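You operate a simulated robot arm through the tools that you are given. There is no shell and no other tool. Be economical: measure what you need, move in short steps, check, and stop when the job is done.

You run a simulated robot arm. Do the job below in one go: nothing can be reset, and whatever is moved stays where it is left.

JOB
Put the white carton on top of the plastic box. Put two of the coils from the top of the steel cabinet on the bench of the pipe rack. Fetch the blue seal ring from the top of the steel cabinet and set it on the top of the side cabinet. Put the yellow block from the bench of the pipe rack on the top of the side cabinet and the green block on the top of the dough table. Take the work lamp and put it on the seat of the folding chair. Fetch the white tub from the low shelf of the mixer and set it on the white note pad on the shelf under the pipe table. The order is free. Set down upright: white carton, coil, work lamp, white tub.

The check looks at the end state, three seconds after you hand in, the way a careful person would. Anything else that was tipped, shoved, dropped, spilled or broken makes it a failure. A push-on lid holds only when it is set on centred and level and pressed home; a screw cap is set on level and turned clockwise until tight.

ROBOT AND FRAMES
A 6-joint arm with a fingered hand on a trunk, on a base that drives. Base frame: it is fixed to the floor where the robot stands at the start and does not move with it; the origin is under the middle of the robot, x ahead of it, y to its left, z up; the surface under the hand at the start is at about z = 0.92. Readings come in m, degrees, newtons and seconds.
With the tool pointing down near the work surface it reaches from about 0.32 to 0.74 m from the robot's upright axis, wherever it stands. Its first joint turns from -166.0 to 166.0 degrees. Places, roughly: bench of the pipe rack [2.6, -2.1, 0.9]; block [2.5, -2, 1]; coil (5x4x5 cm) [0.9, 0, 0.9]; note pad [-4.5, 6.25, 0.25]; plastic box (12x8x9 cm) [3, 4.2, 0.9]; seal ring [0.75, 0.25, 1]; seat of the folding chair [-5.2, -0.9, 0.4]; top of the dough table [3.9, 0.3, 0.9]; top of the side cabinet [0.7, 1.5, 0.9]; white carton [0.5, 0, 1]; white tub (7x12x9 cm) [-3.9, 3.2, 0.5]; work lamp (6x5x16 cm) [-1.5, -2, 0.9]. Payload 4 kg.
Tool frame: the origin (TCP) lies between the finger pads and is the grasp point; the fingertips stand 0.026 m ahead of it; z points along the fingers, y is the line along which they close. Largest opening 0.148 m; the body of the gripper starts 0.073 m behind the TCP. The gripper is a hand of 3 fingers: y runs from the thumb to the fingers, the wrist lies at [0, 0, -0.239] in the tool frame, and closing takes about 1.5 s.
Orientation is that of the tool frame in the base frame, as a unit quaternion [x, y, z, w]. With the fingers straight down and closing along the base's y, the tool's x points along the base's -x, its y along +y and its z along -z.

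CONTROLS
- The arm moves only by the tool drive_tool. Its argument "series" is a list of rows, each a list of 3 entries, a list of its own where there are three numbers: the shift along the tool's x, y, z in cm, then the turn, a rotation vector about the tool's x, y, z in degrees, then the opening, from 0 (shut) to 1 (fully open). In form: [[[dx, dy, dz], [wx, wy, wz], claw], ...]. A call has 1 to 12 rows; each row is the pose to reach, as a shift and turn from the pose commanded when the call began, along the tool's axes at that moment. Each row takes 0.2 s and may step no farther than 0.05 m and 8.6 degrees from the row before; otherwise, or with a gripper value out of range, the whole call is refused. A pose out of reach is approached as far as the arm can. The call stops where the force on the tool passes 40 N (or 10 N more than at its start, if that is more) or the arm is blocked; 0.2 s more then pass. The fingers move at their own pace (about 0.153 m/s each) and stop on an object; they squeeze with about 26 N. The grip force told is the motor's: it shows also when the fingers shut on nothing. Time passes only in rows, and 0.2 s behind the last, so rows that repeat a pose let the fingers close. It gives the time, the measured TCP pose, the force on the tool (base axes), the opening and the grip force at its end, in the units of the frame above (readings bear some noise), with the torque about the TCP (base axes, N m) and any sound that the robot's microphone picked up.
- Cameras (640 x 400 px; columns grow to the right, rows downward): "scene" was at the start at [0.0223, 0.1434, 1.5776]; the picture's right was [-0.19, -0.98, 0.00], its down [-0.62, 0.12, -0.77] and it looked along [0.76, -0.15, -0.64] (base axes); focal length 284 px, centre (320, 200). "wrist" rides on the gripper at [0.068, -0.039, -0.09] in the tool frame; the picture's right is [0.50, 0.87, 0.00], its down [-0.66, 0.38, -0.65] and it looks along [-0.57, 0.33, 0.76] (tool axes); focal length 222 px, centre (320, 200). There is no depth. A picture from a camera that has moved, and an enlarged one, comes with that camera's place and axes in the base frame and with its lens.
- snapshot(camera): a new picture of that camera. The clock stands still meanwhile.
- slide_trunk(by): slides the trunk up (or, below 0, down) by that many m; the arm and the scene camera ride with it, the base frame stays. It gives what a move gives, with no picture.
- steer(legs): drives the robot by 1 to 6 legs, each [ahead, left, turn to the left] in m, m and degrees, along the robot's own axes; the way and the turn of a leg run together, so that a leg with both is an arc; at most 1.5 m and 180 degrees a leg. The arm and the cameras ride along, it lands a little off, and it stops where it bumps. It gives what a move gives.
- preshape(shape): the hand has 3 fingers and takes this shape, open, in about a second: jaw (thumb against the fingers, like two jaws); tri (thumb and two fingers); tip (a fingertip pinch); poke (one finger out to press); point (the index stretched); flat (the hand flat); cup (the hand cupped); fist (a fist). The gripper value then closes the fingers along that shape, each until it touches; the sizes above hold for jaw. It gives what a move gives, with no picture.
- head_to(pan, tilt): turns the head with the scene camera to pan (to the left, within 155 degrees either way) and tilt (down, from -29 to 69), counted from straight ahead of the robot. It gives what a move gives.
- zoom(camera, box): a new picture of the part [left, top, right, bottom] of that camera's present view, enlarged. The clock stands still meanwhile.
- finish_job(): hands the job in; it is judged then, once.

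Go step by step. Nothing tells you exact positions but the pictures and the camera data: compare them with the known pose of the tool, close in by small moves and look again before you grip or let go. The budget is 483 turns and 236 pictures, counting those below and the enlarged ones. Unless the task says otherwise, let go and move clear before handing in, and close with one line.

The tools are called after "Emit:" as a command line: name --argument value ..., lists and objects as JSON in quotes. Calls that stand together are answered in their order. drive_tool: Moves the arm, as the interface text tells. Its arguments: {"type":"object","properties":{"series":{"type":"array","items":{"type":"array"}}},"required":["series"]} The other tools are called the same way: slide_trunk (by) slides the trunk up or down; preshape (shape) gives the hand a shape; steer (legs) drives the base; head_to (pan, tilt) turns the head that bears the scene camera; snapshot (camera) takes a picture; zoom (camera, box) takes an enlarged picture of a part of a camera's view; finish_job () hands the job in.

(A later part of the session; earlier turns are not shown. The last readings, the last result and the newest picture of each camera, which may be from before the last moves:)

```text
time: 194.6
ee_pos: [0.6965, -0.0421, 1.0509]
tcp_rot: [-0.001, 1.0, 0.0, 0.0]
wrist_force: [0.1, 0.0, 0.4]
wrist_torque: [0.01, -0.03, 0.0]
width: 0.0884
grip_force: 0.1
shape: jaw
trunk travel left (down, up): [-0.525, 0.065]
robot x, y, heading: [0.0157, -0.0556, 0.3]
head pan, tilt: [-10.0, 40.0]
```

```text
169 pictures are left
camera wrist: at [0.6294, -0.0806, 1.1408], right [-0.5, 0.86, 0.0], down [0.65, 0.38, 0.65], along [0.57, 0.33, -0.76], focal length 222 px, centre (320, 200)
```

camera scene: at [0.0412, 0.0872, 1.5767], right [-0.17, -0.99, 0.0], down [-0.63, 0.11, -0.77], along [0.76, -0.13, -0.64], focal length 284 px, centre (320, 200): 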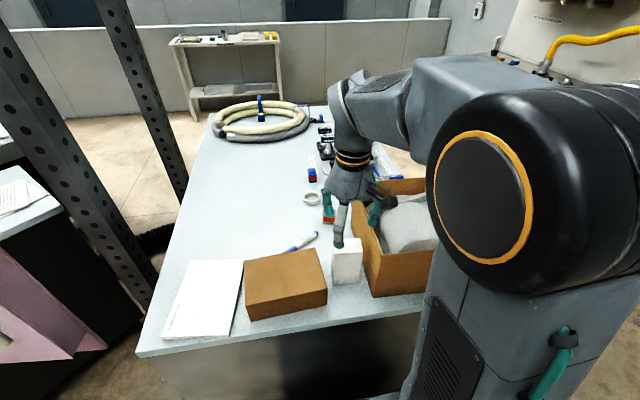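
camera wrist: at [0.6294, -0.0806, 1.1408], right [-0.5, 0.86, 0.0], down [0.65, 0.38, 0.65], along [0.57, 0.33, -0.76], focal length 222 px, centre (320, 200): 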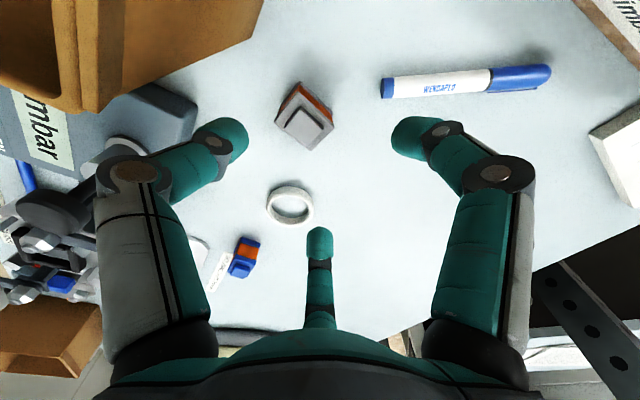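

Emit:
drive_tool --series '[[[0, 0, 3], [0, 0, 0], 0.6], [[0, 0, 6], [0, 0, 0], 0.6]]'

Emit:
snapshot --camera "wrist"

Emit:
zoom --camera "scene" --box '[240, 130, 440, 260]'

```text
time: 195.2
ee_pos: [0.696, -0.0409, 0.9913]
tcp_rot: [-0.002, 1.0, 0.0, 0.0]
wrist_force: [-0.9, -0.5, 0.1]
wrist_torque: [0.02, -0.01, -0.01]
width: 0.0886
grip_force: 0.0
shape: jaw
trunk travel left (down, up): [-0.525, 0.065]
robot x, y, heading: [0.0204, -0.0576, -0.0]
head pan, tilt: [-10.0, 40.0]
```

```text
168 pictures are left
camera wrist: at [0.6293, -0.0807, 1.0809], right [-0.5, 0.86, 0.0], down [0.65, 0.38, 0.65], along [0.57, 0.33, -0.76], focal length 222 px, centre (320, 200)
```

wrist: 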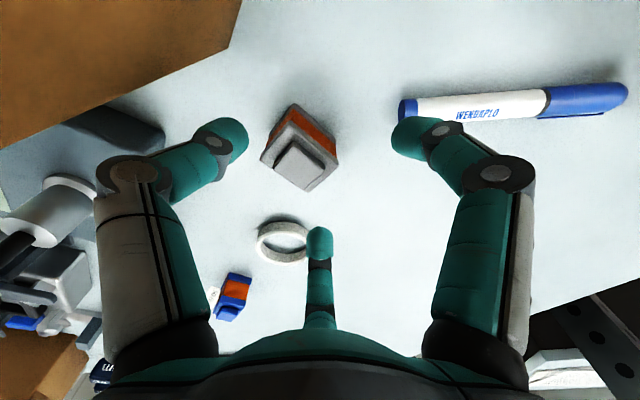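

```text
3.08 times, centred on (340, 195) of scene
camera zoom: at [0.0416, 0.0872, 1.5767], right [-0.17, -0.99, 0.0], down [-0.63, 0.11, -0.77], along [0.75, -0.13, -0.64], focal length 872 px, centre (258, 215)
```

zoom: 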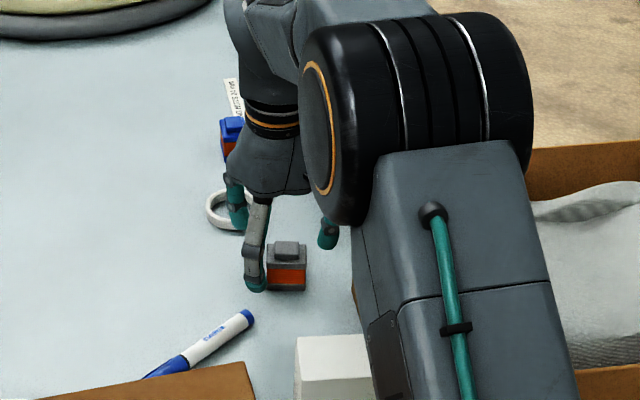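

Clearances look right. I lower the rest and close.

Emit:
drive_tool --series '[[[0, 0, 1.5], [0, 0, 0], 0.6], [[0, 0, 3.3], [0, 0, 0], 0.6], [[0, 0, 3.3], [0, 0, 0], 0.45], [[0, 0, 3.3], [0, 0, 0], 0.35], [[0, 0, 3.3], [0, 0, 0], 0.25], [[0, 0, 3.3], [0, 0, 0], 0.1], [[0, 0, 3.3], [0, 0, 0], 0], [[0, 0, 3.3], [0, 0, 0], 0], [[0, 0, 3.3], [0, 0, 0], 0]]'

Emit:
snapshot --camera "wrist"

```text
time: 197.2
ee_pos: [0.6969, -0.041, 0.9591]
tcp_rot: [-0.002, 1.0, 0.0, -0.001]
wrist_force: [-0.4, 0.6, -0.1]
wrist_torque: [-0.01, 0.02, -0.01]
width: 0.0369
grip_force: 25.7
shape: jaw
trunk travel left (down, up): [-0.525, 0.065]
robot x, y, heading: [0.0194, -0.0622, 0.1]
head pan, tilt: [-10.0, 40.0]
```

```text
166 pictures are left
camera wrist: at [0.6293, -0.0804, 1.0483], right [-0.5, 0.86, 0.0], down [0.65, 0.38, 0.65], along [0.56, 0.33, -0.76], focal length 222 px, centre (320, 200)
```

wrist: 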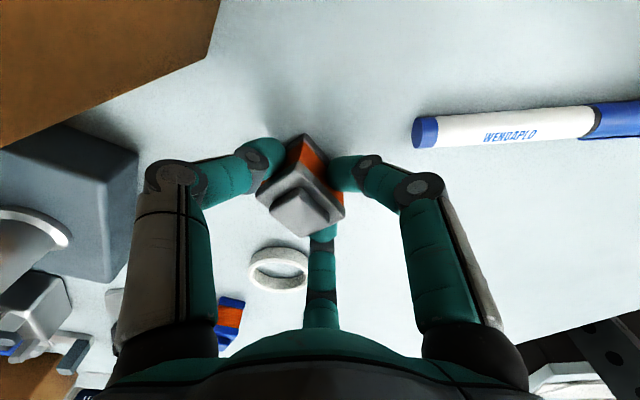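

Held. I lift straight up and draw back.

Emit:
drive_tool --series '[[[0, 0, -4.5], [0, 0, 0], 0], [[0, 0, -9], [0, 0, 0], 0], [[0, 0, -13.5], [0, 0, 0], 0], [[0, 0, -18], [0, 0, 0], 0], [[0, 0, -22], [0, 0, 0], 0], [[4.5, 0, -22], [0, 0, 0], 0], [[9, 0, -22], [0, 0, 0], 0], [[13, 0, -22], [0, 0, 0], 0], [[17, 0, -22], [0, 0, 0], 0], [[21, 0, -22], [0, 0, 0], 0], [[25.5, 0, -22], [0, 0, 0], 0]]'

Emit:
snapshot --camera "wrist"

```text
time: 199.6
ee_pos: [0.4399, -0.0425, 1.1796]
tcp_rot: [-0.003, 1.0, 0.0, 0.0]
wrist_force: [-0.9, -0.6, -1.2]
wrist_torque: [-0.01, 0.05, 0.04]
width: 0.0369
grip_force: 25.9
shape: jaw
trunk travel left (down, up): [-0.525, 0.065]
robot x, y, heading: [0.0197, -0.0566, 0.4]
head pan, tilt: [-10.0, 40.0]
```

```text
165 pictures are left
camera wrist: at [0.3726, -0.0814, 1.2687], right [-0.5, 0.86, 0.0], down [0.65, 0.38, 0.65], along [0.57, 0.33, -0.76], focal length 222 px, centre (320, 200)
```

wrist: 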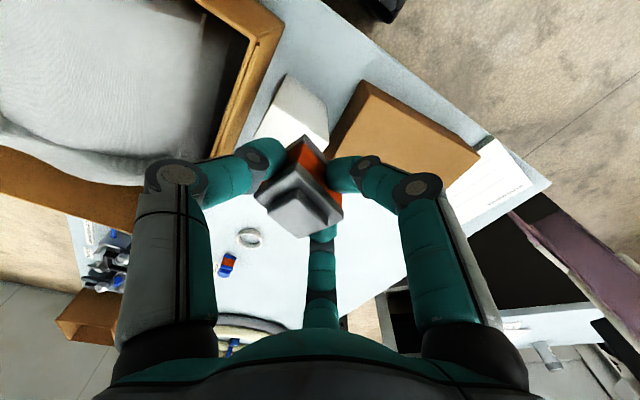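

I drive back to the bench.

Emit:
steer --legs '[[-0.47, 0, 0], [0, 0, -90], [1.0, 0, 0], [0, 1.45, 0], [0, 1.45, 0]]'

Emit:
head_to --pan 0 --tilt 40

Emit:
snapshot --camera "scene"

```text
time: 224.7
ee_pos: [2.4818, -1.4907, 1.1787]
tcp_rot: [0.709, 0.705, 0.0, -0.001]
wrist_force: [0.0, 0.0, -1.4]
wrist_torque: [0.02, -0.05, -0.04]
width: 0.0364
grip_force: 25.9
shape: jaw
trunk travel left (down, up): [-0.525, 0.065]
robot x, y, heading: [2.4702, -1.0715, -90.4]
head pan, tilt: [-10.0, 40.0]
```

```text
time: 225.4
ee_pos: [2.4831, -1.4911, 1.1785]
tcp_rot: [0.709, 0.706, 0.0, 0.0]
wrist_force: [0.0, -0.3, -1.1]
wrist_torque: [0.02, 0.0, 0.02]
width: 0.0366
grip_force: 25.7
shape: jaw
trunk travel left (down, up): [-0.525, 0.065]
robot x, y, heading: [2.4689, -1.0683, -90.2]
head pan, tilt: [0.0, 40.0]
```

```text
164 pictures are left
camera scene: at [2.6293, -1.0968, 1.5767], right [-1.0, 0.01, 0.0], down [0.0, 0.64, -0.77], along [0.0, -0.77, -0.64], focal length 284 px, centre (320, 200)
```

scene: 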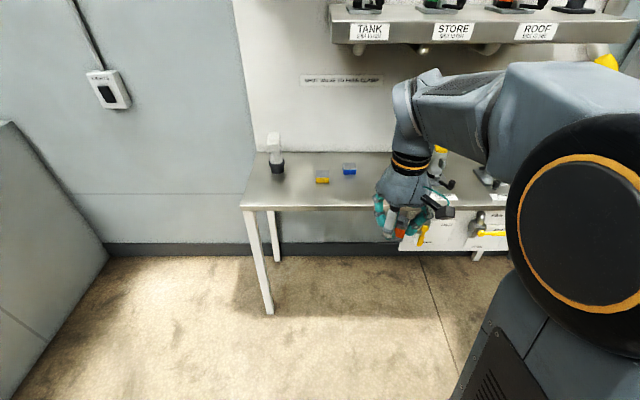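

Emit:
steer --legs '[[0.31, 0, 0]]'

Emit:
snapshot --camera "wrist"

```text
time: 227.5
ee_pos: [2.4802, -1.7988, 1.1782]
tcp_rot: [0.709, 0.705, 0.001, -0.001]
wrist_force: [1.1, -0.6, -1.2]
wrist_torque: [0.04, -0.01, -0.02]
width: 0.0367
grip_force: 25.8
shape: jaw
trunk travel left (down, up): [-0.525, 0.065]
robot x, y, heading: [2.4705, -1.3797, -90.2]
head pan, tilt: [0.0, 40.0]
```

```text
163 pictures are left
camera wrist: at [2.4419, -1.7315, 1.2686], right [0.87, 0.49, 0.0], down [0.37, -0.66, 0.65], along [0.32, -0.57, -0.76], focal length 222 px, centre (320, 200)
```

wrist: 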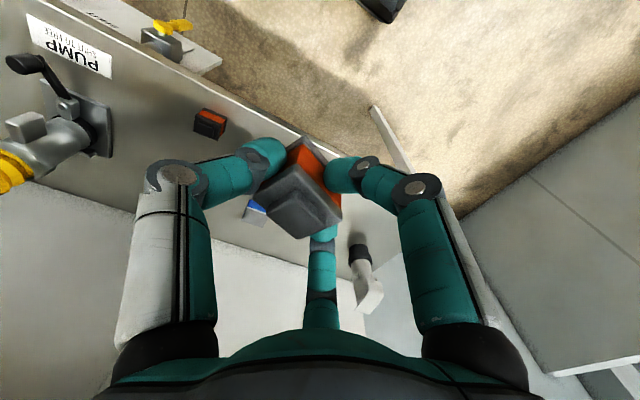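

Emit:
drive_tool --series '[[[0, 0, 4.5], [0, 0, 0], 0], [[0, 0, 9], [0, 0, 0], 0], [[0, 0, 13.5], [0, 0, 0], 0], [[0, 0, 17], [0, 0, 0], 0], [[-4.5, 0, 17], [0, 0, 0], 0], [[-9, 0, 17], [0, 0, 0], 0], [[-13, 0, 17], [0, 0, 0], 0], [[-15.6, 0, 17], [0, 0, 0], 0], [[-15.6, 0, 21], [0, 0, 0], 0], [[-15.6, 0, 25], [0, 0, 0], 0], [[-15.6, 0, 27], [0, 0, 0], 0]]'

Emit:
snapshot --camera "wrist"

Emit:
zoom --camera "scene" --box '[260, 160, 460, 300]'

```text
time: 229.9
ee_pos: [2.4792, -1.955, 0.9102]
tcp_rot: [0.71, 0.704, 0.0, 0.0]
wrist_force: [-0.1, 0.6, -1.6]
wrist_torque: [0.02, -0.02, 0.0]
width: 0.0365
grip_force: 26.0
shape: jaw
trunk travel left (down, up): [-0.525, 0.065]
robot x, y, heading: [2.4675, -1.3802, -90.4]
head pan, tilt: [0.0, 40.0]
```

```text
162 pictures are left
camera wrist: at [2.4405, -1.8873, 0.9986], right [0.87, 0.49, 0.0], down [0.37, -0.66, 0.65], along [0.32, -0.57, -0.76], focal length 222 px, centre (320, 200)
```

wrist: 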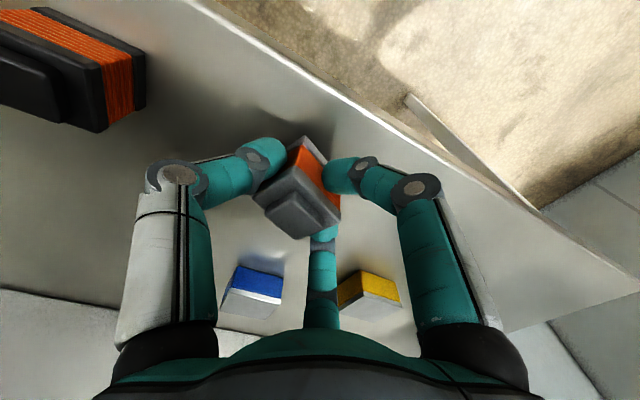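

```text
2.86 times, centred on (360, 230) of scene
camera zoom: at [2.6277, -1.4063, 1.5767], right [-1.0, 0.01, 0.0], down [0.0, 0.64, -0.77], along [0.0, -0.77, -0.64], focal length 810 px, centre (206, 114)
```

zoom: 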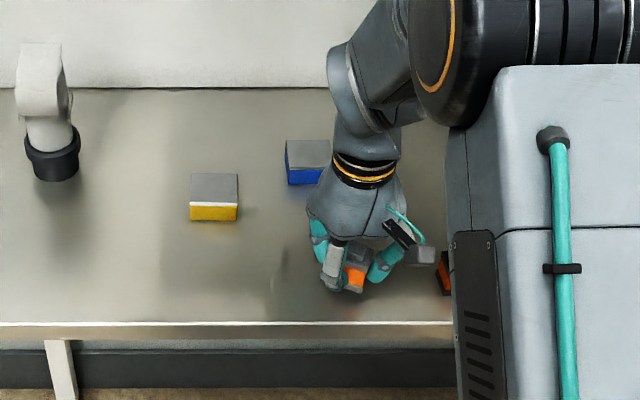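

Emit:
drive_tool --series '[[[0, 0, 0.5], [0, 0, 0], 0], [[0, 0, 0.8], [0, 0, 0], 0], [[0, 0, 1.0], [0, 0, 0], 0], [[0, 0, 1.2], [0, 0, 0], 0], [[0, 0, 1.4], [0, 0, 0], 0], [[0, 0, 1.6], [0, 0, 0], 0], [[0, 0, 1.8], [0, 0, 0], 0], [[0, 0, 2.0], [0, 0, 0], 0], [[0, 0, 2.2], [0, 0, 0], 0]]'

```text
time: 231.7
ee_pos: [2.4783, -1.9565, 0.8939]
tcp_rot: [0.709, 0.705, -0.003, 0.003]
wrist_force: [0.0, 6.7, 25.2]
wrist_torque: [-0.11, 0.28, -0.11]
width: 0.0381
grip_force: 25.8
shape: jaw
trunk travel left (down, up): [-0.525, 0.065]
robot x, y, heading: [2.4683, -1.3782, -90.2]
head pan, tilt: [0.0, 40.0]
stopped in row 8: the force on the tool passed its limit at 42 N (the readings are from after the stop); the commanded pose is now the measured one
```

Contact at the expected height. I open and rise.

Emit:
drive_tool --series '[[[0, 0, -0.2], [0, 0, 0], 0], [[0, 0, -0.2], [0, 0, 0], 0.3], [[0, 0, -0.2], [0, 0, 0], 0.5], [[0, 0, -0.2], [0, 0, 0], 0.55], [[0, 0, -0.2], [0, 0, 0], 0.55], [[0, 0, -3], [0, 0, 0], 0.55], [[0, 0, -7], [0, 0, 0], 0.55], [[0, 0, -11], [0, 0, 0], 0.55], [[0, 0, -13], [0, 0, 0], 0.55]]'

Emit:
snapshot --camera "wrist"

Emit:
zoom --camera "scene" --box '[260, 160, 460, 300]'

```text
time: 233.7
ee_pos: [2.4783, -1.9552, 1.022]
tcp_rot: [0.709, 0.705, -0.002, 0.001]
wrist_force: [0.2, -0.1, -0.4]
wrist_torque: [0.02, -0.01, 0.02]
width: 0.081
grip_force: 0.2
shape: jaw
trunk travel left (down, up): [-0.525, 0.065]
robot x, y, heading: [2.4676, -1.3797, -90.4]
head pan, tilt: [0.0, 40.0]
```

```text
160 pictures are left
camera wrist: at [2.4407, -1.8865, 1.1111], right [0.87, 0.49, 0.0], down [0.37, -0.65, 0.66], along [0.32, -0.57, -0.75], focal length 222 px, centre (320, 200)
```

wrist: 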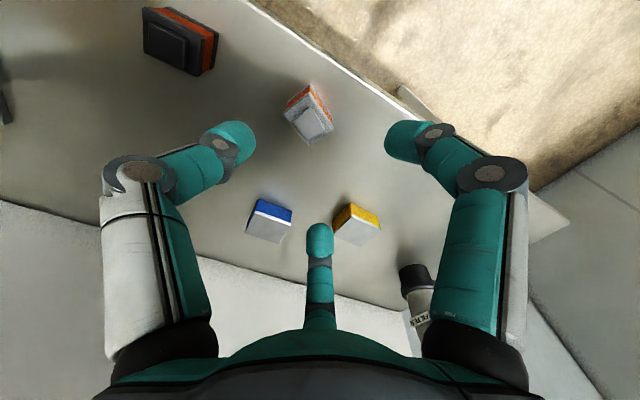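

```text
2.86 times, centred on (360, 230) of scene
camera zoom: at [2.6276, -1.4056, 1.5767], right [-1.0, 0.01, 0.0], down [0.0, 0.64, -0.77], along [0.0, -0.77, -0.64], focal length 810 px, centre (206, 114)
```

zoom: 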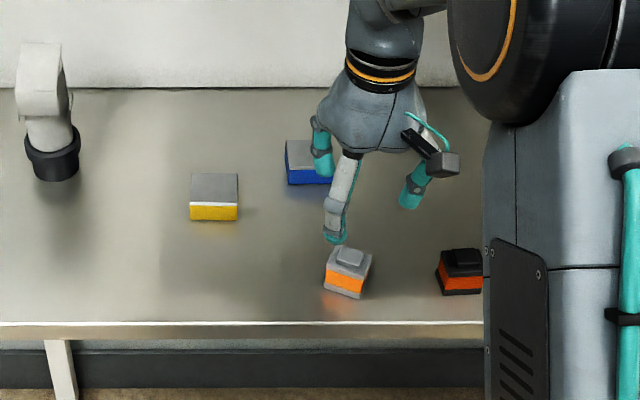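

Both coils stand upright. Next the yellow block at about (2.618, -2.09).

Emit:
drive_tool --series '[[[-3, 3.3, 2], [0, 0, 0], 0.6], [[-6, 6.6, 4], [0, 0, 0], 0.6], [[-9, 10, 5], [0, 0, 0], 0.6], [[-12, 13, 6], [0, 0, 0], 0.6], [[-13.3, 14, 6], [0, 0, 0], 0.6], [[-13.3, 14, 6], [0, 0, 0], 0.6]]'

Emit:
snapshot --camera "wrist"

Emit:
snapshot --camera "scene"

```text
time: 235.1
ee_pos: [2.6181, -2.0899, 0.9647]
tcp_rot: [0.709, 0.706, -0.001, 0.001]
wrist_force: [-0.1, 0.4, 0.2]
wrist_torque: [-0.02, -0.01, 0.0]
width: 0.0881
grip_force: 0.1
shape: jaw
trunk travel left (down, up): [-0.525, 0.065]
robot x, y, heading: [2.4702, -1.3809, -90.4]
head pan, tilt: [0.0, 40.0]
```

```text
158 pictures are left
camera wrist: at [2.5806, -2.0213, 1.052], right [0.87, 0.5, 0.0], down [0.38, -0.65, 0.66], along [0.32, -0.57, -0.75], focal length 222 px, centre (320, 200)
```

wrist: 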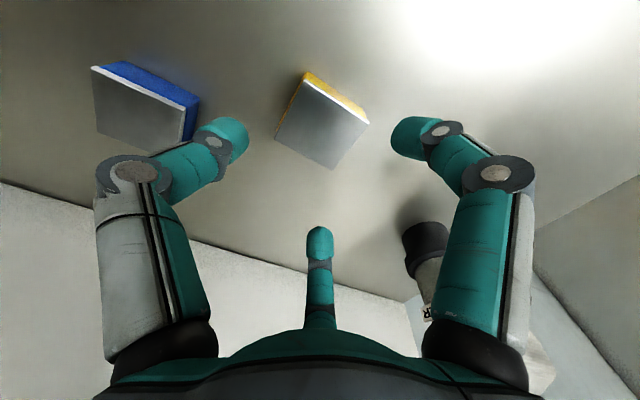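

```text
157 pictures are left
camera scene: at [2.6277, -1.4058, 1.5767], right [-1.0, 0.01, 0.0], down [0.0, 0.64, -0.77], along [0.0, -0.77, -0.64], focal length 284 px, centre (320, 200)
```

scene: 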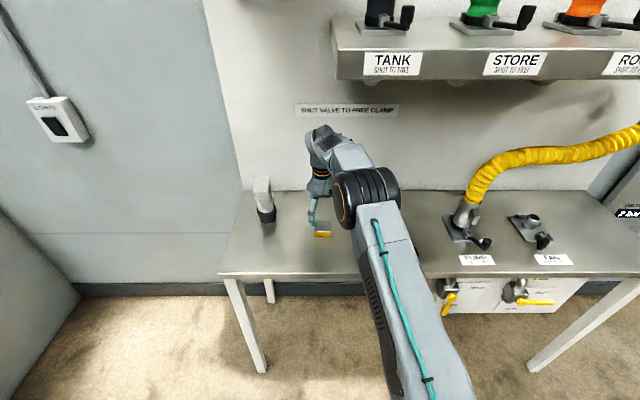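

Emit:
drive_tool --series '[[[1.1, -0.2, 2], [0, 0, 0], 0.6], [[1.1, -0.2, 4], [0, 0, 0], 0.6], [[1.1, -0.2, 5], [0, 0, 0], 0.6], [[1.1, -0.2, 5], [0, 0, 0], 0.6]]'

Emit:
snapshot --camera "wrist"

```text
time: 236.1
ee_pos: [2.6155, -2.0784, 0.9126]
tcp_rot: [0.709, 0.705, -0.001, 0.002]
wrist_force: [0.0, -0.7, 0.0]
wrist_torque: [-0.03, 0.01, 0.02]
width: 0.0882
grip_force: 0.1
shape: jaw
trunk travel left (down, up): [-0.525, 0.065]
robot x, y, heading: [2.473, -1.3773, -90.3]
head pan, tilt: [0.0, 40.0]
```

```text
156 pictures are left
camera wrist: at [2.5784, -2.0103, 1.0013], right [0.87, 0.5, 0.0], down [0.37, -0.65, 0.66], along [0.32, -0.57, -0.75], focal length 222 px, centre (320, 200)
```

wrist: 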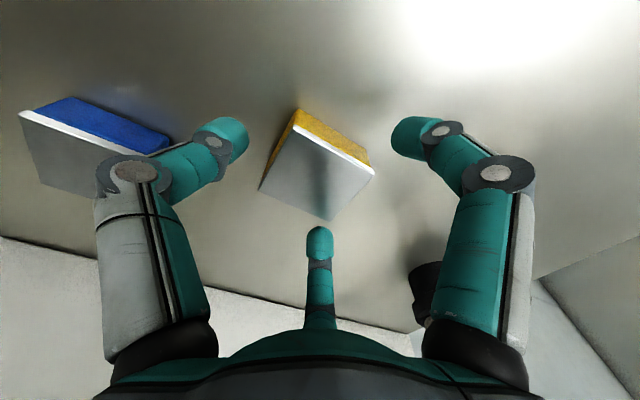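

Emit:
drive_tool --series '[[[0, 0, 1.2], [0, 0, 0], 0.6], [[0, 0, 2.4], [0, 0, 0], 0.6], [[0, 0, 2.4], [0, 0, 0], 0.3], [[0, 0, 2.4], [0, 0, 0], 0], [[0, 0, 2.4], [0, 0, 0], 0], [[0, 0, 2.4], [0, 0, 0], 0], [[0, 0, 2.4], [0, 0, 0], 0]]'

Emit:
snapshot --camera "wrist"

```text
time: 237.7
ee_pos: [2.6157, -2.0791, 0.8869]
tcp_rot: [0.709, 0.705, -0.001, 0.001]
wrist_force: [0.3, 0.2, 0.2]
wrist_torque: [0.02, 0.01, 0.04]
width: 0.0501
grip_force: 25.7
shape: jaw
trunk travel left (down, up): [-0.525, 0.065]
robot x, y, heading: [2.4691, -1.3782, -90.2]
head pan, tilt: [0.0, 40.0]
```

```text
155 pictures are left
camera wrist: at [2.5784, -2.011, 0.9772], right [0.87, 0.5, 0.0], down [0.37, -0.66, 0.66], along [0.32, -0.57, -0.75], focal length 222 px, centre (320, 200)
```

wrist: 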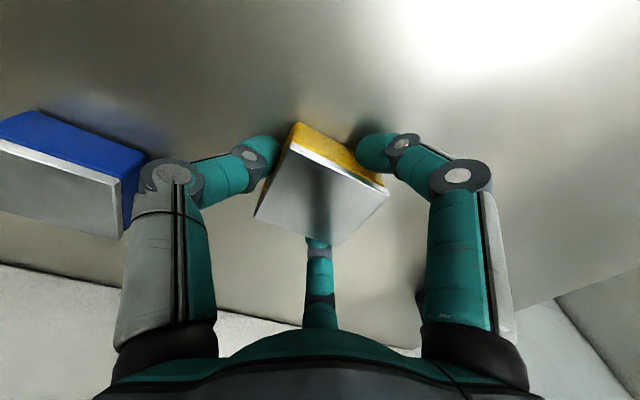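

Held. I lift and draw back over the front edge.

Emit:
drive_tool --series '[[[0, 0, -4.5], [0, 0, 0], 0], [[0, 0, -9], [0, 0, 0], 0], [[0, 0, -13], [0, 0, 0], 0], [[4, -2, -13], [0, 0, 0], 0], [[8, -4, -13], [0, 0, 0], 0], [[12, -6, -13], [0, 0, 0], 0], [[16, -8, -13], [0, 0, 0], 0], [[20, -10, -13], [0, 0, 0], 0], [[24, -12, -13], [0, 0, 0], 0], [[26, -13, -17], [0, 0, 0], 0], [[26, -13, -21], [0, 0, 0], 0], [[26, -13, -25], [0, 0, 0], 0]]'

Emit:
snapshot --camera "scene"

```text
time: 240.3
ee_pos: [2.4868, -1.8169, 1.1392]
tcp_rot: [0.709, 0.706, -0.001, 0.001]
wrist_force: [0.4, 0.5, -4.5]
wrist_torque: [0.02, 0.0, -0.02]
width: 0.0495
grip_force: 25.9
shape: jaw
trunk travel left (down, up): [-0.525, 0.065]
robot x, y, heading: [2.4693, -1.3759, -90.5]
head pan, tilt: [0.0, 40.0]
```

```text
154 pictures are left
camera scene: at [2.6277, -1.4061, 1.5767], right [-1.0, 0.01, 0.0], down [0.0, 0.64, -0.77], along [0.0, -0.77, -0.64], focal length 284 px, centre (320, 200)
```

scene: 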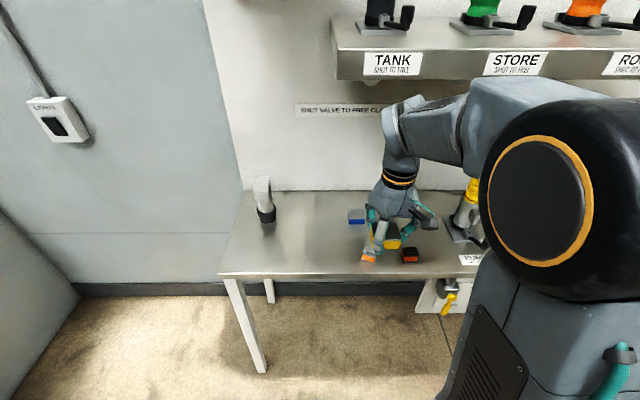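

I drive back to the side cabinet with the yellow block.

Emit:
steer --legs '[[-0.3, 0, 0], [0, -1.45, 0], [0, -1.45, 0], [-1.5, 0, 0], [-1.5, 0, 0]]'

```text
time: 270.1
ee_pos: [-0.4303, 1.4864, 1.1376]
tcp_rot: [0.704, 0.71, -0.002, 0.001]
wrist_force: [0.1, 0.1, -4.8]
wrist_torque: [-0.01, -0.01, 0.0]
width: 0.0496
grip_force: 26.2
shape: jaw
trunk travel left (down, up): [-0.525, 0.065]
robot x, y, heading: [-0.4529, 1.9261, -89.5]
head pan, tilt: [0.0, 40.0]
```

Emit:
steer --legs '[[0, 0, 45], [0, 0.4, 0], [0.49, 0, 0]]'

Emit:
snapshot --camera "scene"

```text
time: 277.1
ee_pos: [0.4979, 1.5637, 1.1371]
tcp_rot: [0.382, 0.924, -0.001, 0.001]
wrist_force: [0.3, -0.8, -4.3]
wrist_torque: [-0.02, 0.01, 0.04]
width: 0.0495
grip_force: 25.4
shape: jaw
trunk travel left (down, up): [-0.525, 0.065]
robot x, y, heading: [0.1739, 1.8561, -45.1]
head pan, tilt: [0.0, 40.0]
```

```text
153 pictures are left
camera scene: at [0.3014, 1.954, 1.5767], right [-0.71, -0.71, 0.0], down [-0.45, 0.45, -0.77], along [0.54, -0.54, -0.64], focal length 284 px, centre (320, 200)
```

scene: 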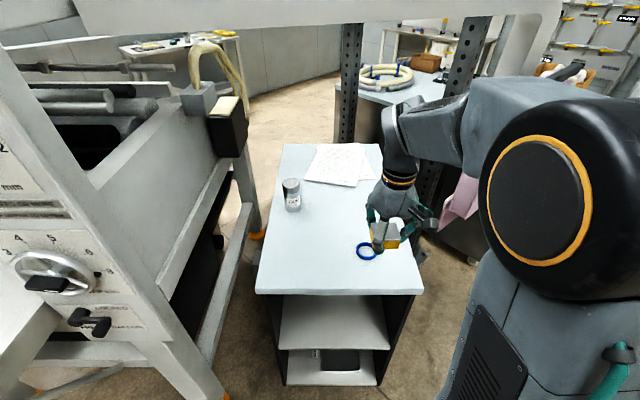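

Emit:
drive_tool --series '[[[-2.8, 3.8, 0], [0, 0, 0], 0], [[-5.7, 7.6, 0], [0, 0, 0], 0], [[-8.5, 11.3, 0], [0, 0, 0], 0], [[-11.4, 15.1, 0], [0, 0, 0], 0], [[-11.4, 15.1, 5], [0, 0, 0], 0], [[-11.4, 15.1, 10], [0, 0, 0], 0], [[-11.4, 15.1, 15], [0, 0, 0], 0], [[-11.4, 15.1, 18], [0, 0, 0], 0]]'

Emit:
snapshot --camera "wrist"

Emit:
snapshot --camera "scene"

```text
time: 278.9
ee_pos: [0.684, 1.5894, 0.9574]
tcp_rot: [0.382, 0.924, 0.0, 0.001]
wrist_force: [-0.1, -1.0, -4.3]
wrist_torque: [0.02, -0.01, -0.01]
width: 0.049
grip_force: 25.5
shape: jaw
trunk travel left (down, up): [-0.525, 0.065]
robot x, y, heading: [0.1729, 1.8628, -45.0]
head pan, tilt: [0.0, 40.0]
```

```text
152 pictures are left
camera wrist: at [0.6102, 1.6101, 1.0469], right [0.26, 0.97, 0.0], down [0.73, -0.19, 0.66], along [0.63, -0.17, -0.75], focal length 222 px, centre (320, 200)
```

wrist: 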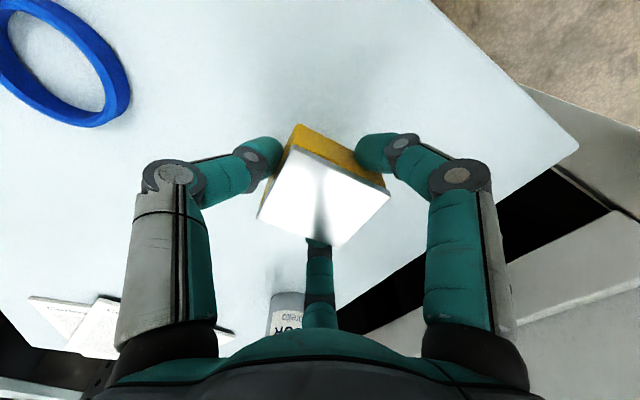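

```text
151 pictures are left
camera scene: at [0.3016, 1.954, 1.5767], right [-0.71, -0.71, 0.0], down [-0.45, 0.45, -0.77], along [0.54, -0.54, -0.64], focal length 284 px, centre (320, 200)
```

scene: 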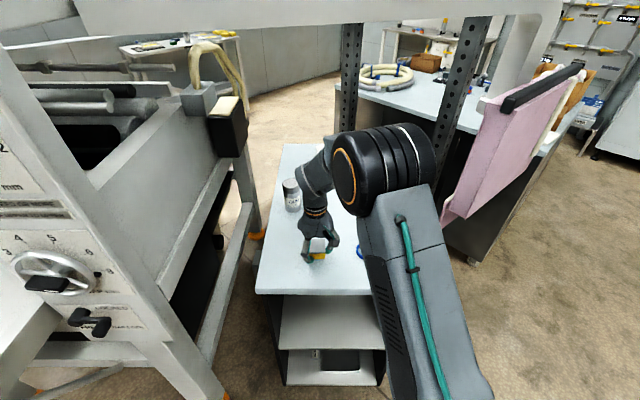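

Emit:
drive_tool --series '[[[0, 0, 1], [0, 0, 0], 0], [[0, 0, 1.8], [0, 0, 0], 0], [[0, 0, 2.2], [0, 0, 0], 0], [[0, 0, 2.4], [0, 0, 0], 0], [[0, 0, 2.6], [0, 0, 0], 0], [[0, 0, 2.8], [0, 0, 0], 0], [[0, 0, 3.0], [0, 0, 0], 0], [[0, 0, 3.2], [0, 0, 0], 0], [[0, 0, 3.4], [0, 0, 0], 0], [[0, 0, 3.6], [0, 0, 0], 0], [[0, 0, 3.8], [0, 0, 0], 0], [[0, 0, 4.0], [0, 0, 0], 0]]'

```text
time: 281.3
ee_pos: [0.6844, 1.5904, 0.9269]
tcp_rot: [0.383, 0.924, -0.002, 0.007]
wrist_force: [-6.3, 2.4, 20.9]
wrist_torque: [0.1, 0.3, -0.06]
width: 0.0511
grip_force: 26.2
shape: jaw
trunk travel left (down, up): [-0.525, 0.065]
robot x, y, heading: [0.1701, 1.8598, -44.9]
head pan, tilt: [0.0, 40.0]
stopped in row 11: the force on the tool passed its limit at 44 N (the readings are from after the stop); the commanded pose is now the measured one
```

Emit:
drive_tool --series '[[[0, 0, -0.2], [0, 0, 0], 0], [[0, 0, -0.2], [0, 0, 0], 0.35], [[0, 0, -0.2], [0, 0, 0], 0.5], [[0, 0, -0.2], [0, 0, 0], 0.6], [[0, 0, -0.2], [0, 0, 0], 0.6], [[0, 0, -3], [0, 0, 0], 0.6], [[0, 0, -7], [0, 0.8, 0], 0.6], [[0, 0, -11], [0, 0.8, 0], 0.6], [[0, 0, -15], [0, 0.8, 0], 0.6], [[0, 0, -19.5], [0, 0.8, 0], 0.6], [[0, 0, -24], [0, 0.8, 0], 0.6]]'

Emit:
snapshot --camera "wrist"

```text
time: 283.7
ee_pos: [0.6844, 1.5902, 1.1663]
tcp_rot: [0.383, 0.924, 0.001, -0.001]
wrist_force: [0.7, -0.1, -0.4]
wrist_torque: [-0.03, 0.04, -0.04]
width: 0.0883
grip_force: 0.0
shape: jaw
trunk travel left (down, up): [-0.525, 0.065]
robot x, y, heading: [0.1724, 1.8617, -45.0]
head pan, tilt: [0.0, 40.0]
```

```text
150 pictures are left
camera wrist: at [0.6104, 1.61, 1.2551], right [0.26, 0.97, 0.0], down [0.73, -0.2, 0.65], along [0.63, -0.17, -0.76], focal length 222 px, centre (320, 200)
```

wrist: 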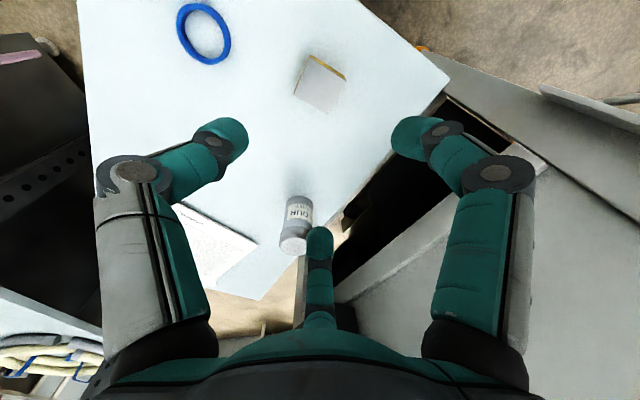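

The yellow block is set down. I tuck the arm and return to the steel cabinet for the white carton.

Emit:
drive_tool --series '[[[2.8, -3.5, 0], [0, 0, 0], 0.6], [[5.6, -7, 0], [0, 0, 0], 0.6], [[8.4, -10.5, 0], [0, 0, 0], 0.6], [[11, -14, 0], [0, 0, 0], 0.6]]'

Emit:
steer --legs '[[-0.5, 0, 0], [0, -0.4, 0], [0, 0, 45], [0, -1.0, 0], [0, -0.95, 0]]'

Emit:
head_to --pan -5 --tilt 45

Emit:
snapshot --camera "scene"

```text
time: 284.7
ee_pos: [0.5072, 1.5689, 1.1635]
tcp_rot: [0.383, 0.924, 0.002, -0.001]
wrist_force: [0.3, -0.1, -0.2]
wrist_torque: [-0.01, 0.0, 0.0]
width: 0.0884
grip_force: 0.1
shape: jaw
trunk travel left (down, up): [-0.525, 0.065]
robot x, y, heading: [0.1723, 1.8586, -45.0]
head pan, tilt: [0.0, 40.0]
```

```text
time: 301.1
ee_pos: [-0.0069, 0.0089, 1.1657]
tcp_rot: [-0.002, 1.0, 0.001, -0.002]
wrist_force: [0.6, 0.4, -0.2]
wrist_torque: [0.03, 0.03, 0.01]
width: 0.0884
grip_force: 0.1
shape: jaw
trunk travel left (down, up): [-0.525, 0.065]
robot x, y, heading: [-0.4503, -0.0229, 0.1]
head pan, tilt: [0.0, 40.0]
```

```text
time: 301.8
ee_pos: [-0.0077, 0.0078, 1.1649]
tcp_rot: [-0.002, 1.0, 0.001, -0.002]
wrist_force: [0.1, 0.1, -0.2]
wrist_torque: [0.01, 0.02, 0.0]
width: 0.0882
grip_force: 0.1
shape: jaw
trunk travel left (down, up): [-0.525, 0.065]
robot x, y, heading: [-0.4516, -0.0281, 0.1]
head pan, tilt: [-5.0, 45.0]
```

```text
149 pictures are left
camera scene: at [-0.4313, 0.1269, 1.5695], right [-0.08, -1.0, 0.0], down [-0.7, 0.06, -0.71], along [0.7, -0.06, -0.71], focal length 284 px, centre (320, 200)
```

scene: 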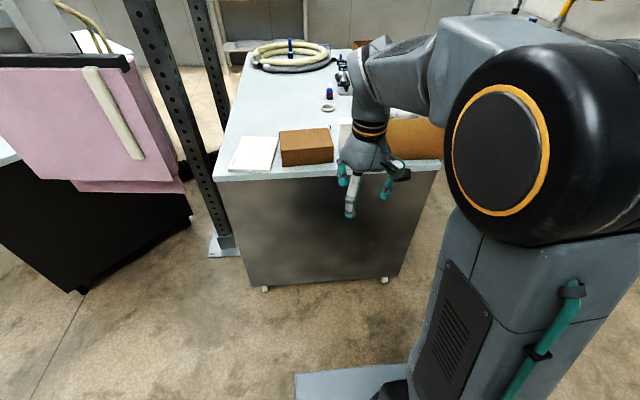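

Emit:
steer --legs '[[0.44, 0, 0]]'

Emit:
snapshot --camera "wrist"

Emit:
snapshot --camera "scene"

```text
time: 304.5
ee_pos: [0.4394, 0.0132, 1.1647]
tcp_rot: [-0.004, 1.0, 0.001, -0.002]
wrist_force: [-0.5, -0.1, -0.2]
wrist_torque: [-0.02, 0.0, -0.02]
width: 0.0883
grip_force: 0.1
shape: jaw
trunk travel left (down, up): [-0.525, 0.065]
robot x, y, heading: [-0.0083, -0.0241, 0.5]
head pan, tilt: [-5.0, 45.0]
```

```text
148 pictures are left
camera wrist: at [0.3731, -0.0269, 1.2544], right [-0.51, 0.86, 0.0], down [0.65, 0.38, 0.65], along [0.56, 0.33, -0.76], focal length 222 px, centre (320, 200)
```

wrist: 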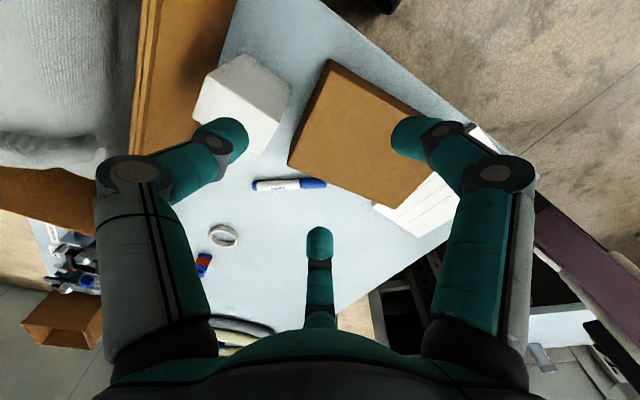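

```text
147 pictures are left
camera scene: at [0.0147, 0.1293, 1.5694], right [-0.08, -1.0, 0.0], down [-0.7, 0.06, -0.71], along [0.7, -0.06, -0.71], focal length 284 px, centre (320, 200)
```

scene: 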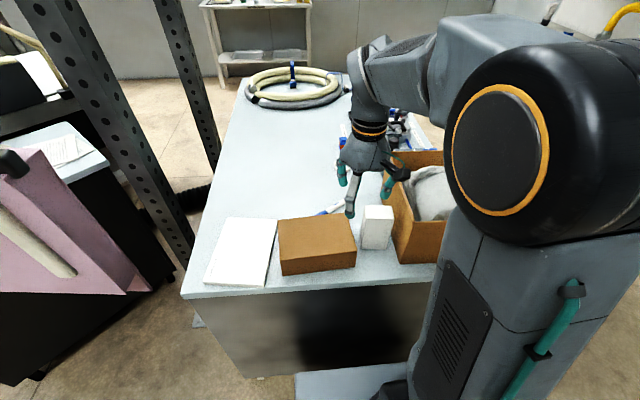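

Emit:
zoom --camera "scene" --box '[320, 180, 440, 280]'

Emit:
zoom --camera "wrist" --box '[120, 0, 360, 200]'

```text
4.00 times, centred on (380, 230) of scene
camera zoom: at [0.0147, 0.1293, 1.5694], right [-0.08, -1.0, 0.0], down [-0.7, 0.06, -0.71], along [0.7, -0.06, -0.71], focal length 1134 px, centre (80, 80)
```

zoom: 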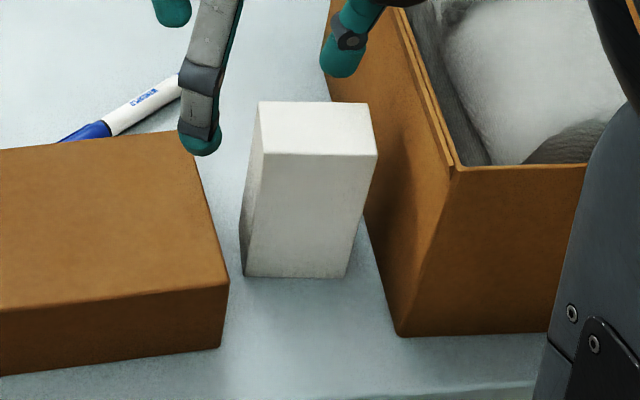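

```text
2.00 times, centred on (240, 100) of wrist
camera zoom: at [0.3731, -0.0269, 1.2544], right [-0.51, 0.86, 0.0], down [0.65, 0.38, 0.65], along [0.56, 0.33, -0.76], focal length 444 px, centre (480, 400)
```

zoom: 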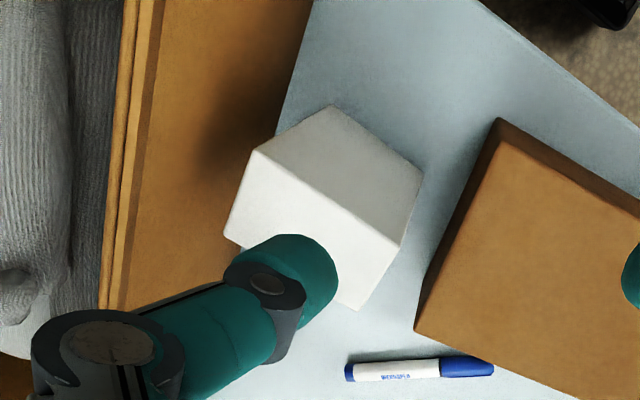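

The carton stands at about (0.477, -0.057), top z≈1.05, 2.5 cm from the open box wall. I turn the hand 180° so the thumb is on the free left side.

Emit:
drive_tool --series '[[[0, 0, 0], [0, 0, 8.5], 0.6], [[0, 0, 0], [0, 0, 17], 0.6], [[0, 0, 0], [0, 0, 25.5], 0.6], [[0, 0, 0], [0, 0, 34], 0.6], [[0, 0, 0], [0, 0, 42.5], 0.6], [[0, 0, 0], [0, 0, 51], 0.6], [[0, 0, 0], [0, 0, 59.5], 0.6], [[0, 0, 0], [0, 0, 68], 0.6], [[0, 0, 0], [0, 0, 76.5], 0.6], [[0, 0, 0], [0, 0, 85], 0.6], [[0, 0, 0], [0, 0, 90], 0.6]]'

```text
time: 306.9
ee_pos: [0.4389, 0.0127, 1.1649]
tcp_rot: [0.705, 0.71, 0.0, -0.001]
wrist_force: [-0.5, -0.2, -0.1]
wrist_torque: [-0.02, 0.04, 0.02]
width: 0.0881
grip_force: 0.1
shape: jaw
trunk travel left (down, up): [-0.525, 0.065]
robot x, y, heading: [-0.0043, -0.0216, 0.4]
head pan, tilt: [-5.0, 45.0]
```

Emit:
drive_tool --series '[[[0, 0, 0], [0, 0, 8.5], 0.6], [[0, 0, 0], [0, 0, 17], 0.6], [[0, 0, 0], [0, 0, 25.5], 0.6], [[0, 0, 0], [0, 0, 34], 0.6], [[0, 0, 0], [0, 0, 42.5], 0.6], [[0, 0, 0], [0, 0, 51], 0.6], [[0, 0, 0], [0, 0, 59.5], 0.6], [[0, 0, 0], [0, 0, 68], 0.6], [[0, 0, 0], [0, 0, 76.5], 0.6], [[0, 0, 0], [0, 0, 85], 0.6], [[0, 0, 0], [0, 0, 90], 0.6]]'

Emit:
snapshot --camera "wrist"

```text
time: 309.3
ee_pos: [0.4383, 0.0119, 1.1656]
tcp_rot: [1.0, 0.003, -0.002, 0.0]
wrist_force: [-0.3, -0.6, -0.1]
wrist_torque: [0.01, 0.0, 0.02]
width: 0.0884
grip_force: 0.1
shape: jaw
trunk travel left (down, up): [-0.525, 0.065]
robot x, y, heading: [-0.0065, -0.0205, 0.4]
head pan, tilt: [-5.0, 45.0]
```

```text
144 pictures are left
camera wrist: at [0.5075, 0.0517, 1.2541], right [0.51, -0.86, 0.0], down [-0.65, -0.38, 0.66], along [-0.57, -0.33, -0.76], focal length 222 px, centre (320, 200)
```

wrist: 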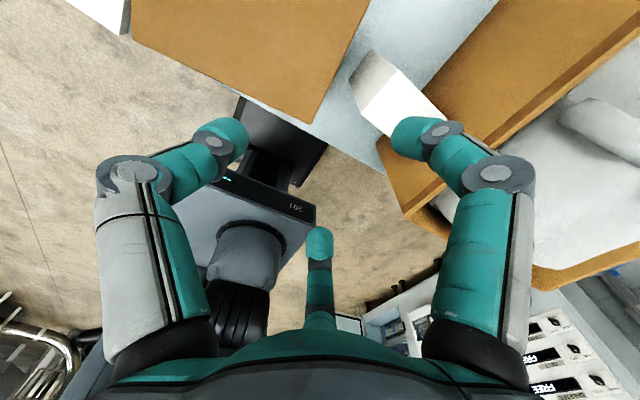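

The turn works. I move above the carton.

Emit:
drive_tool --series '[[[2, 3.5, 0], [0, 0, 0], 0.65], [[3.9, 6.7, 0], [0, 0, 0], 0.65]]'

Emit:
snapshot --camera "wrist"

Emit:
zoom --camera "scene" --box '[320, 140, 460, 280]'

```text
time: 309.9
ee_pos: [0.4788, -0.054, 1.1652]
tcp_rot: [1.0, 0.004, -0.002, 0.0]
wrist_force: [0.4, 0.0, 0.5]
wrist_torque: [0.01, 0.01, 0.01]
width: 0.0956
grip_force: 0.0
shape: jaw
trunk travel left (down, up): [-0.525, 0.065]
robot x, y, heading: [-0.0026, -0.0232, 0.5]
head pan, tilt: [-5.0, 45.0]
```

```text
143 pictures are left
camera wrist: at [0.5474, -0.0151, 1.2538], right [0.51, -0.86, 0.0], down [-0.65, -0.39, 0.66], along [-0.57, -0.33, -0.76], focal length 222 px, centre (320, 200)
```

wrist: 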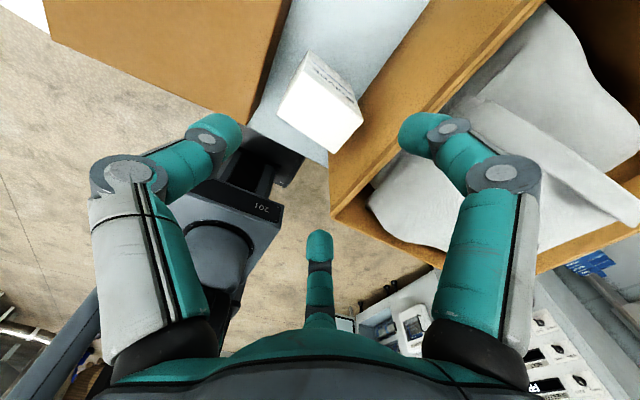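

```text
2.86 times, centred on (390, 210) of scene
camera zoom: at [0.0148, 0.129, 1.5695], right [-0.08, -1.0, 0.0], down [-0.7, 0.06, -0.71], along [0.7, -0.06, -0.71], focal length 810 px, centre (120, 171)
```

zoom: 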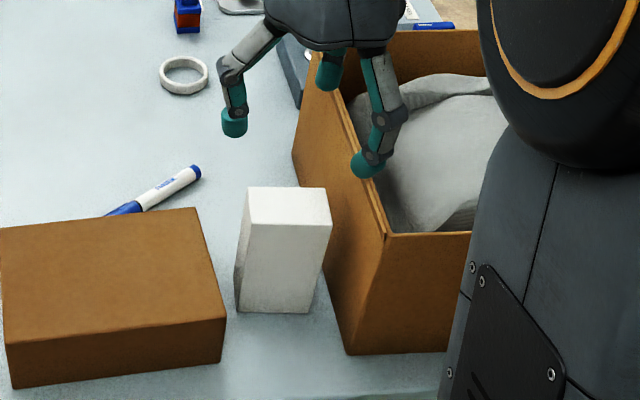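

Emit:
zoom --camera "wrist" --box '[240, 20, 440, 180]'

```text
2.50 times, centred on (340, 100) of wrist
camera zoom: at [0.5474, -0.0151, 1.2538], right [0.51, -0.86, 0.0], down [-0.65, -0.39, 0.66], along [-0.57, -0.33, -0.76], focal length 555 px, centre (270, 450)
```

zoom: 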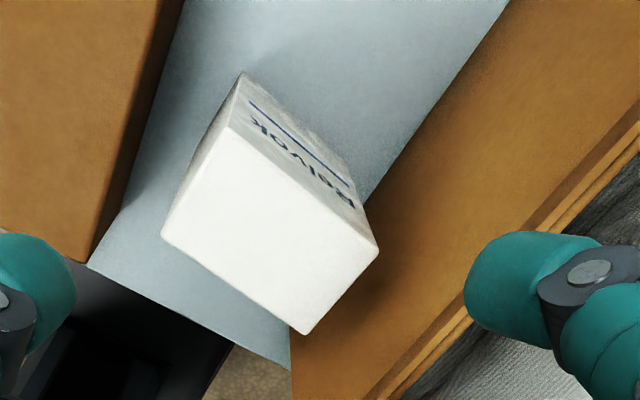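

Emit:
drive_tool --series '[[[0.2, 0, 3], [0, 0, 0], 0.6], [[0.2, 0, 6], [0, 0, 0], 0.6], [[0.2, 0, 9], [0, 0, 0], 0.6]]'

Emit:
snapshot --camera "wrist"

Emit:
zoom --camera "scene" --box '[320, 140, 460, 280]'

```text
time: 310.7
ee_pos: [0.4802, -0.054, 1.0731]
tcp_rot: [1.0, 0.005, -0.002, -0.001]
wrist_force: [0.3, -1.0, 0.2]
wrist_torque: [0.01, -0.01, 0.02]
width: 0.0891
grip_force: 0.0
shape: jaw
trunk travel left (down, up): [-0.525, 0.065]
robot x, y, heading: [-0.0009, -0.0251, 0.1]
head pan, tilt: [-5.0, 45.0]
```

```text
140 pictures are left
camera wrist: at [0.549, -0.0141, 1.1636], right [0.51, -0.86, 0.0], down [-0.65, -0.38, 0.66], along [-0.57, -0.33, -0.76], focal length 222 px, centre (320, 200)
```

wrist: 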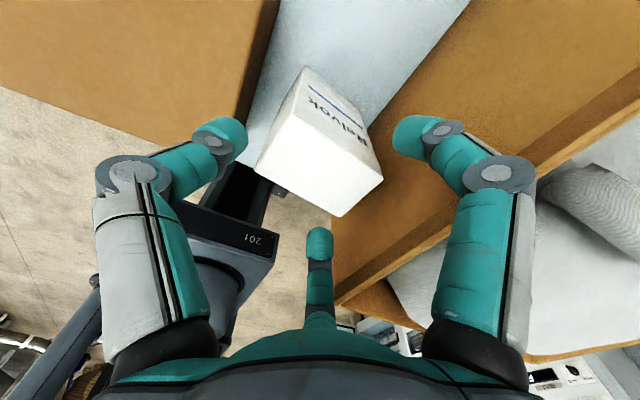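

```text
2.86 times, centred on (390, 210) of scene
camera zoom: at [0.0145, 0.1293, 1.5695], right [-0.08, -1.0, 0.0], down [-0.7, 0.06, -0.71], along [0.7, -0.06, -0.71], focal length 810 px, centre (120, 171)
```

zoom: 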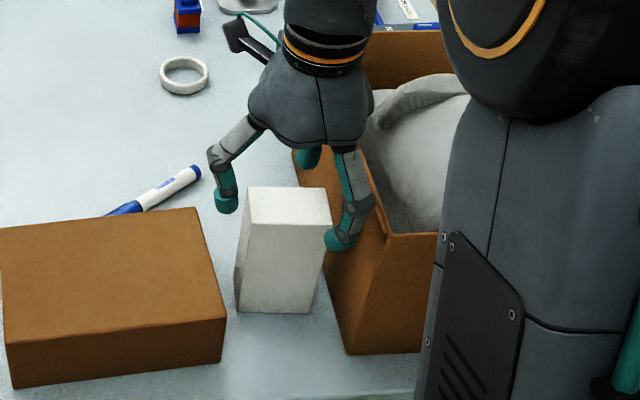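

Emit:
drive_tool --series '[[[0, 0, 2], [0, 0, 0], 0.6], [[0, 0, 3.5], [0, 0, 0], 0.6], [[0, 0, 4.7], [0, 0, 0], 0.6]]'

Emit:
zoom --camera "scene" --box '[320, 140, 460, 280]'

Emit:
snapshot --camera "wrist"

```text
time: 311.5
ee_pos: [0.4789, -0.0535, 1.0267]
tcp_rot: [1.0, 0.004, -0.003, -0.001]
wrist_force: [0.1, 0.4, 0.2]
wrist_torque: [0.02, -0.01, -0.01]
width: 0.0892
grip_force: 0.0
shape: jaw
trunk travel left (down, up): [-0.525, 0.065]
robot x, y, heading: [-0.0031, -0.0232, 0.2]
head pan, tilt: [-5.0, 45.0]
```

```text
2.86 times, centred on (390, 210) of scene
camera zoom: at [0.0144, 0.1293, 1.5695], right [-0.08, -1.0, 0.0], down [-0.7, 0.06, -0.71], along [0.7, -0.06, -0.71], focal length 810 px, centre (120, 171)
```

zoom: 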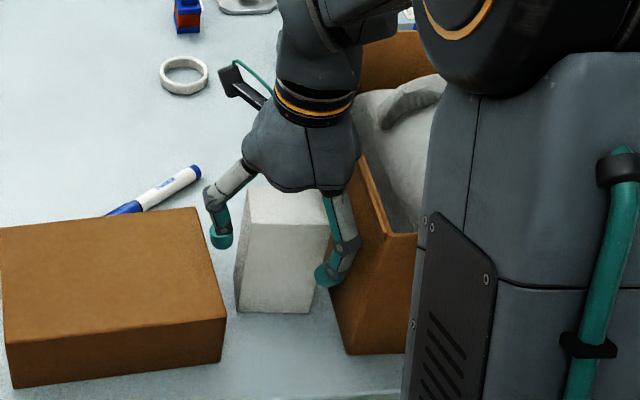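

```text
137 pictures are left
camera wrist: at [0.5483, -0.0141, 1.1165], right [0.51, -0.86, 0.0], down [-0.65, -0.38, 0.66], along [-0.57, -0.33, -0.76], focal length 222 px, centre (320, 200)
```

wrist: 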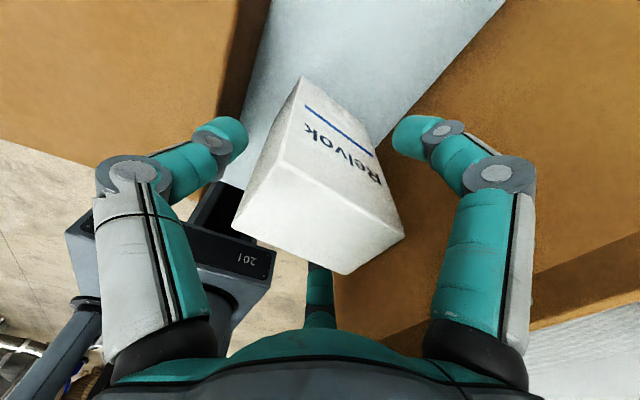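

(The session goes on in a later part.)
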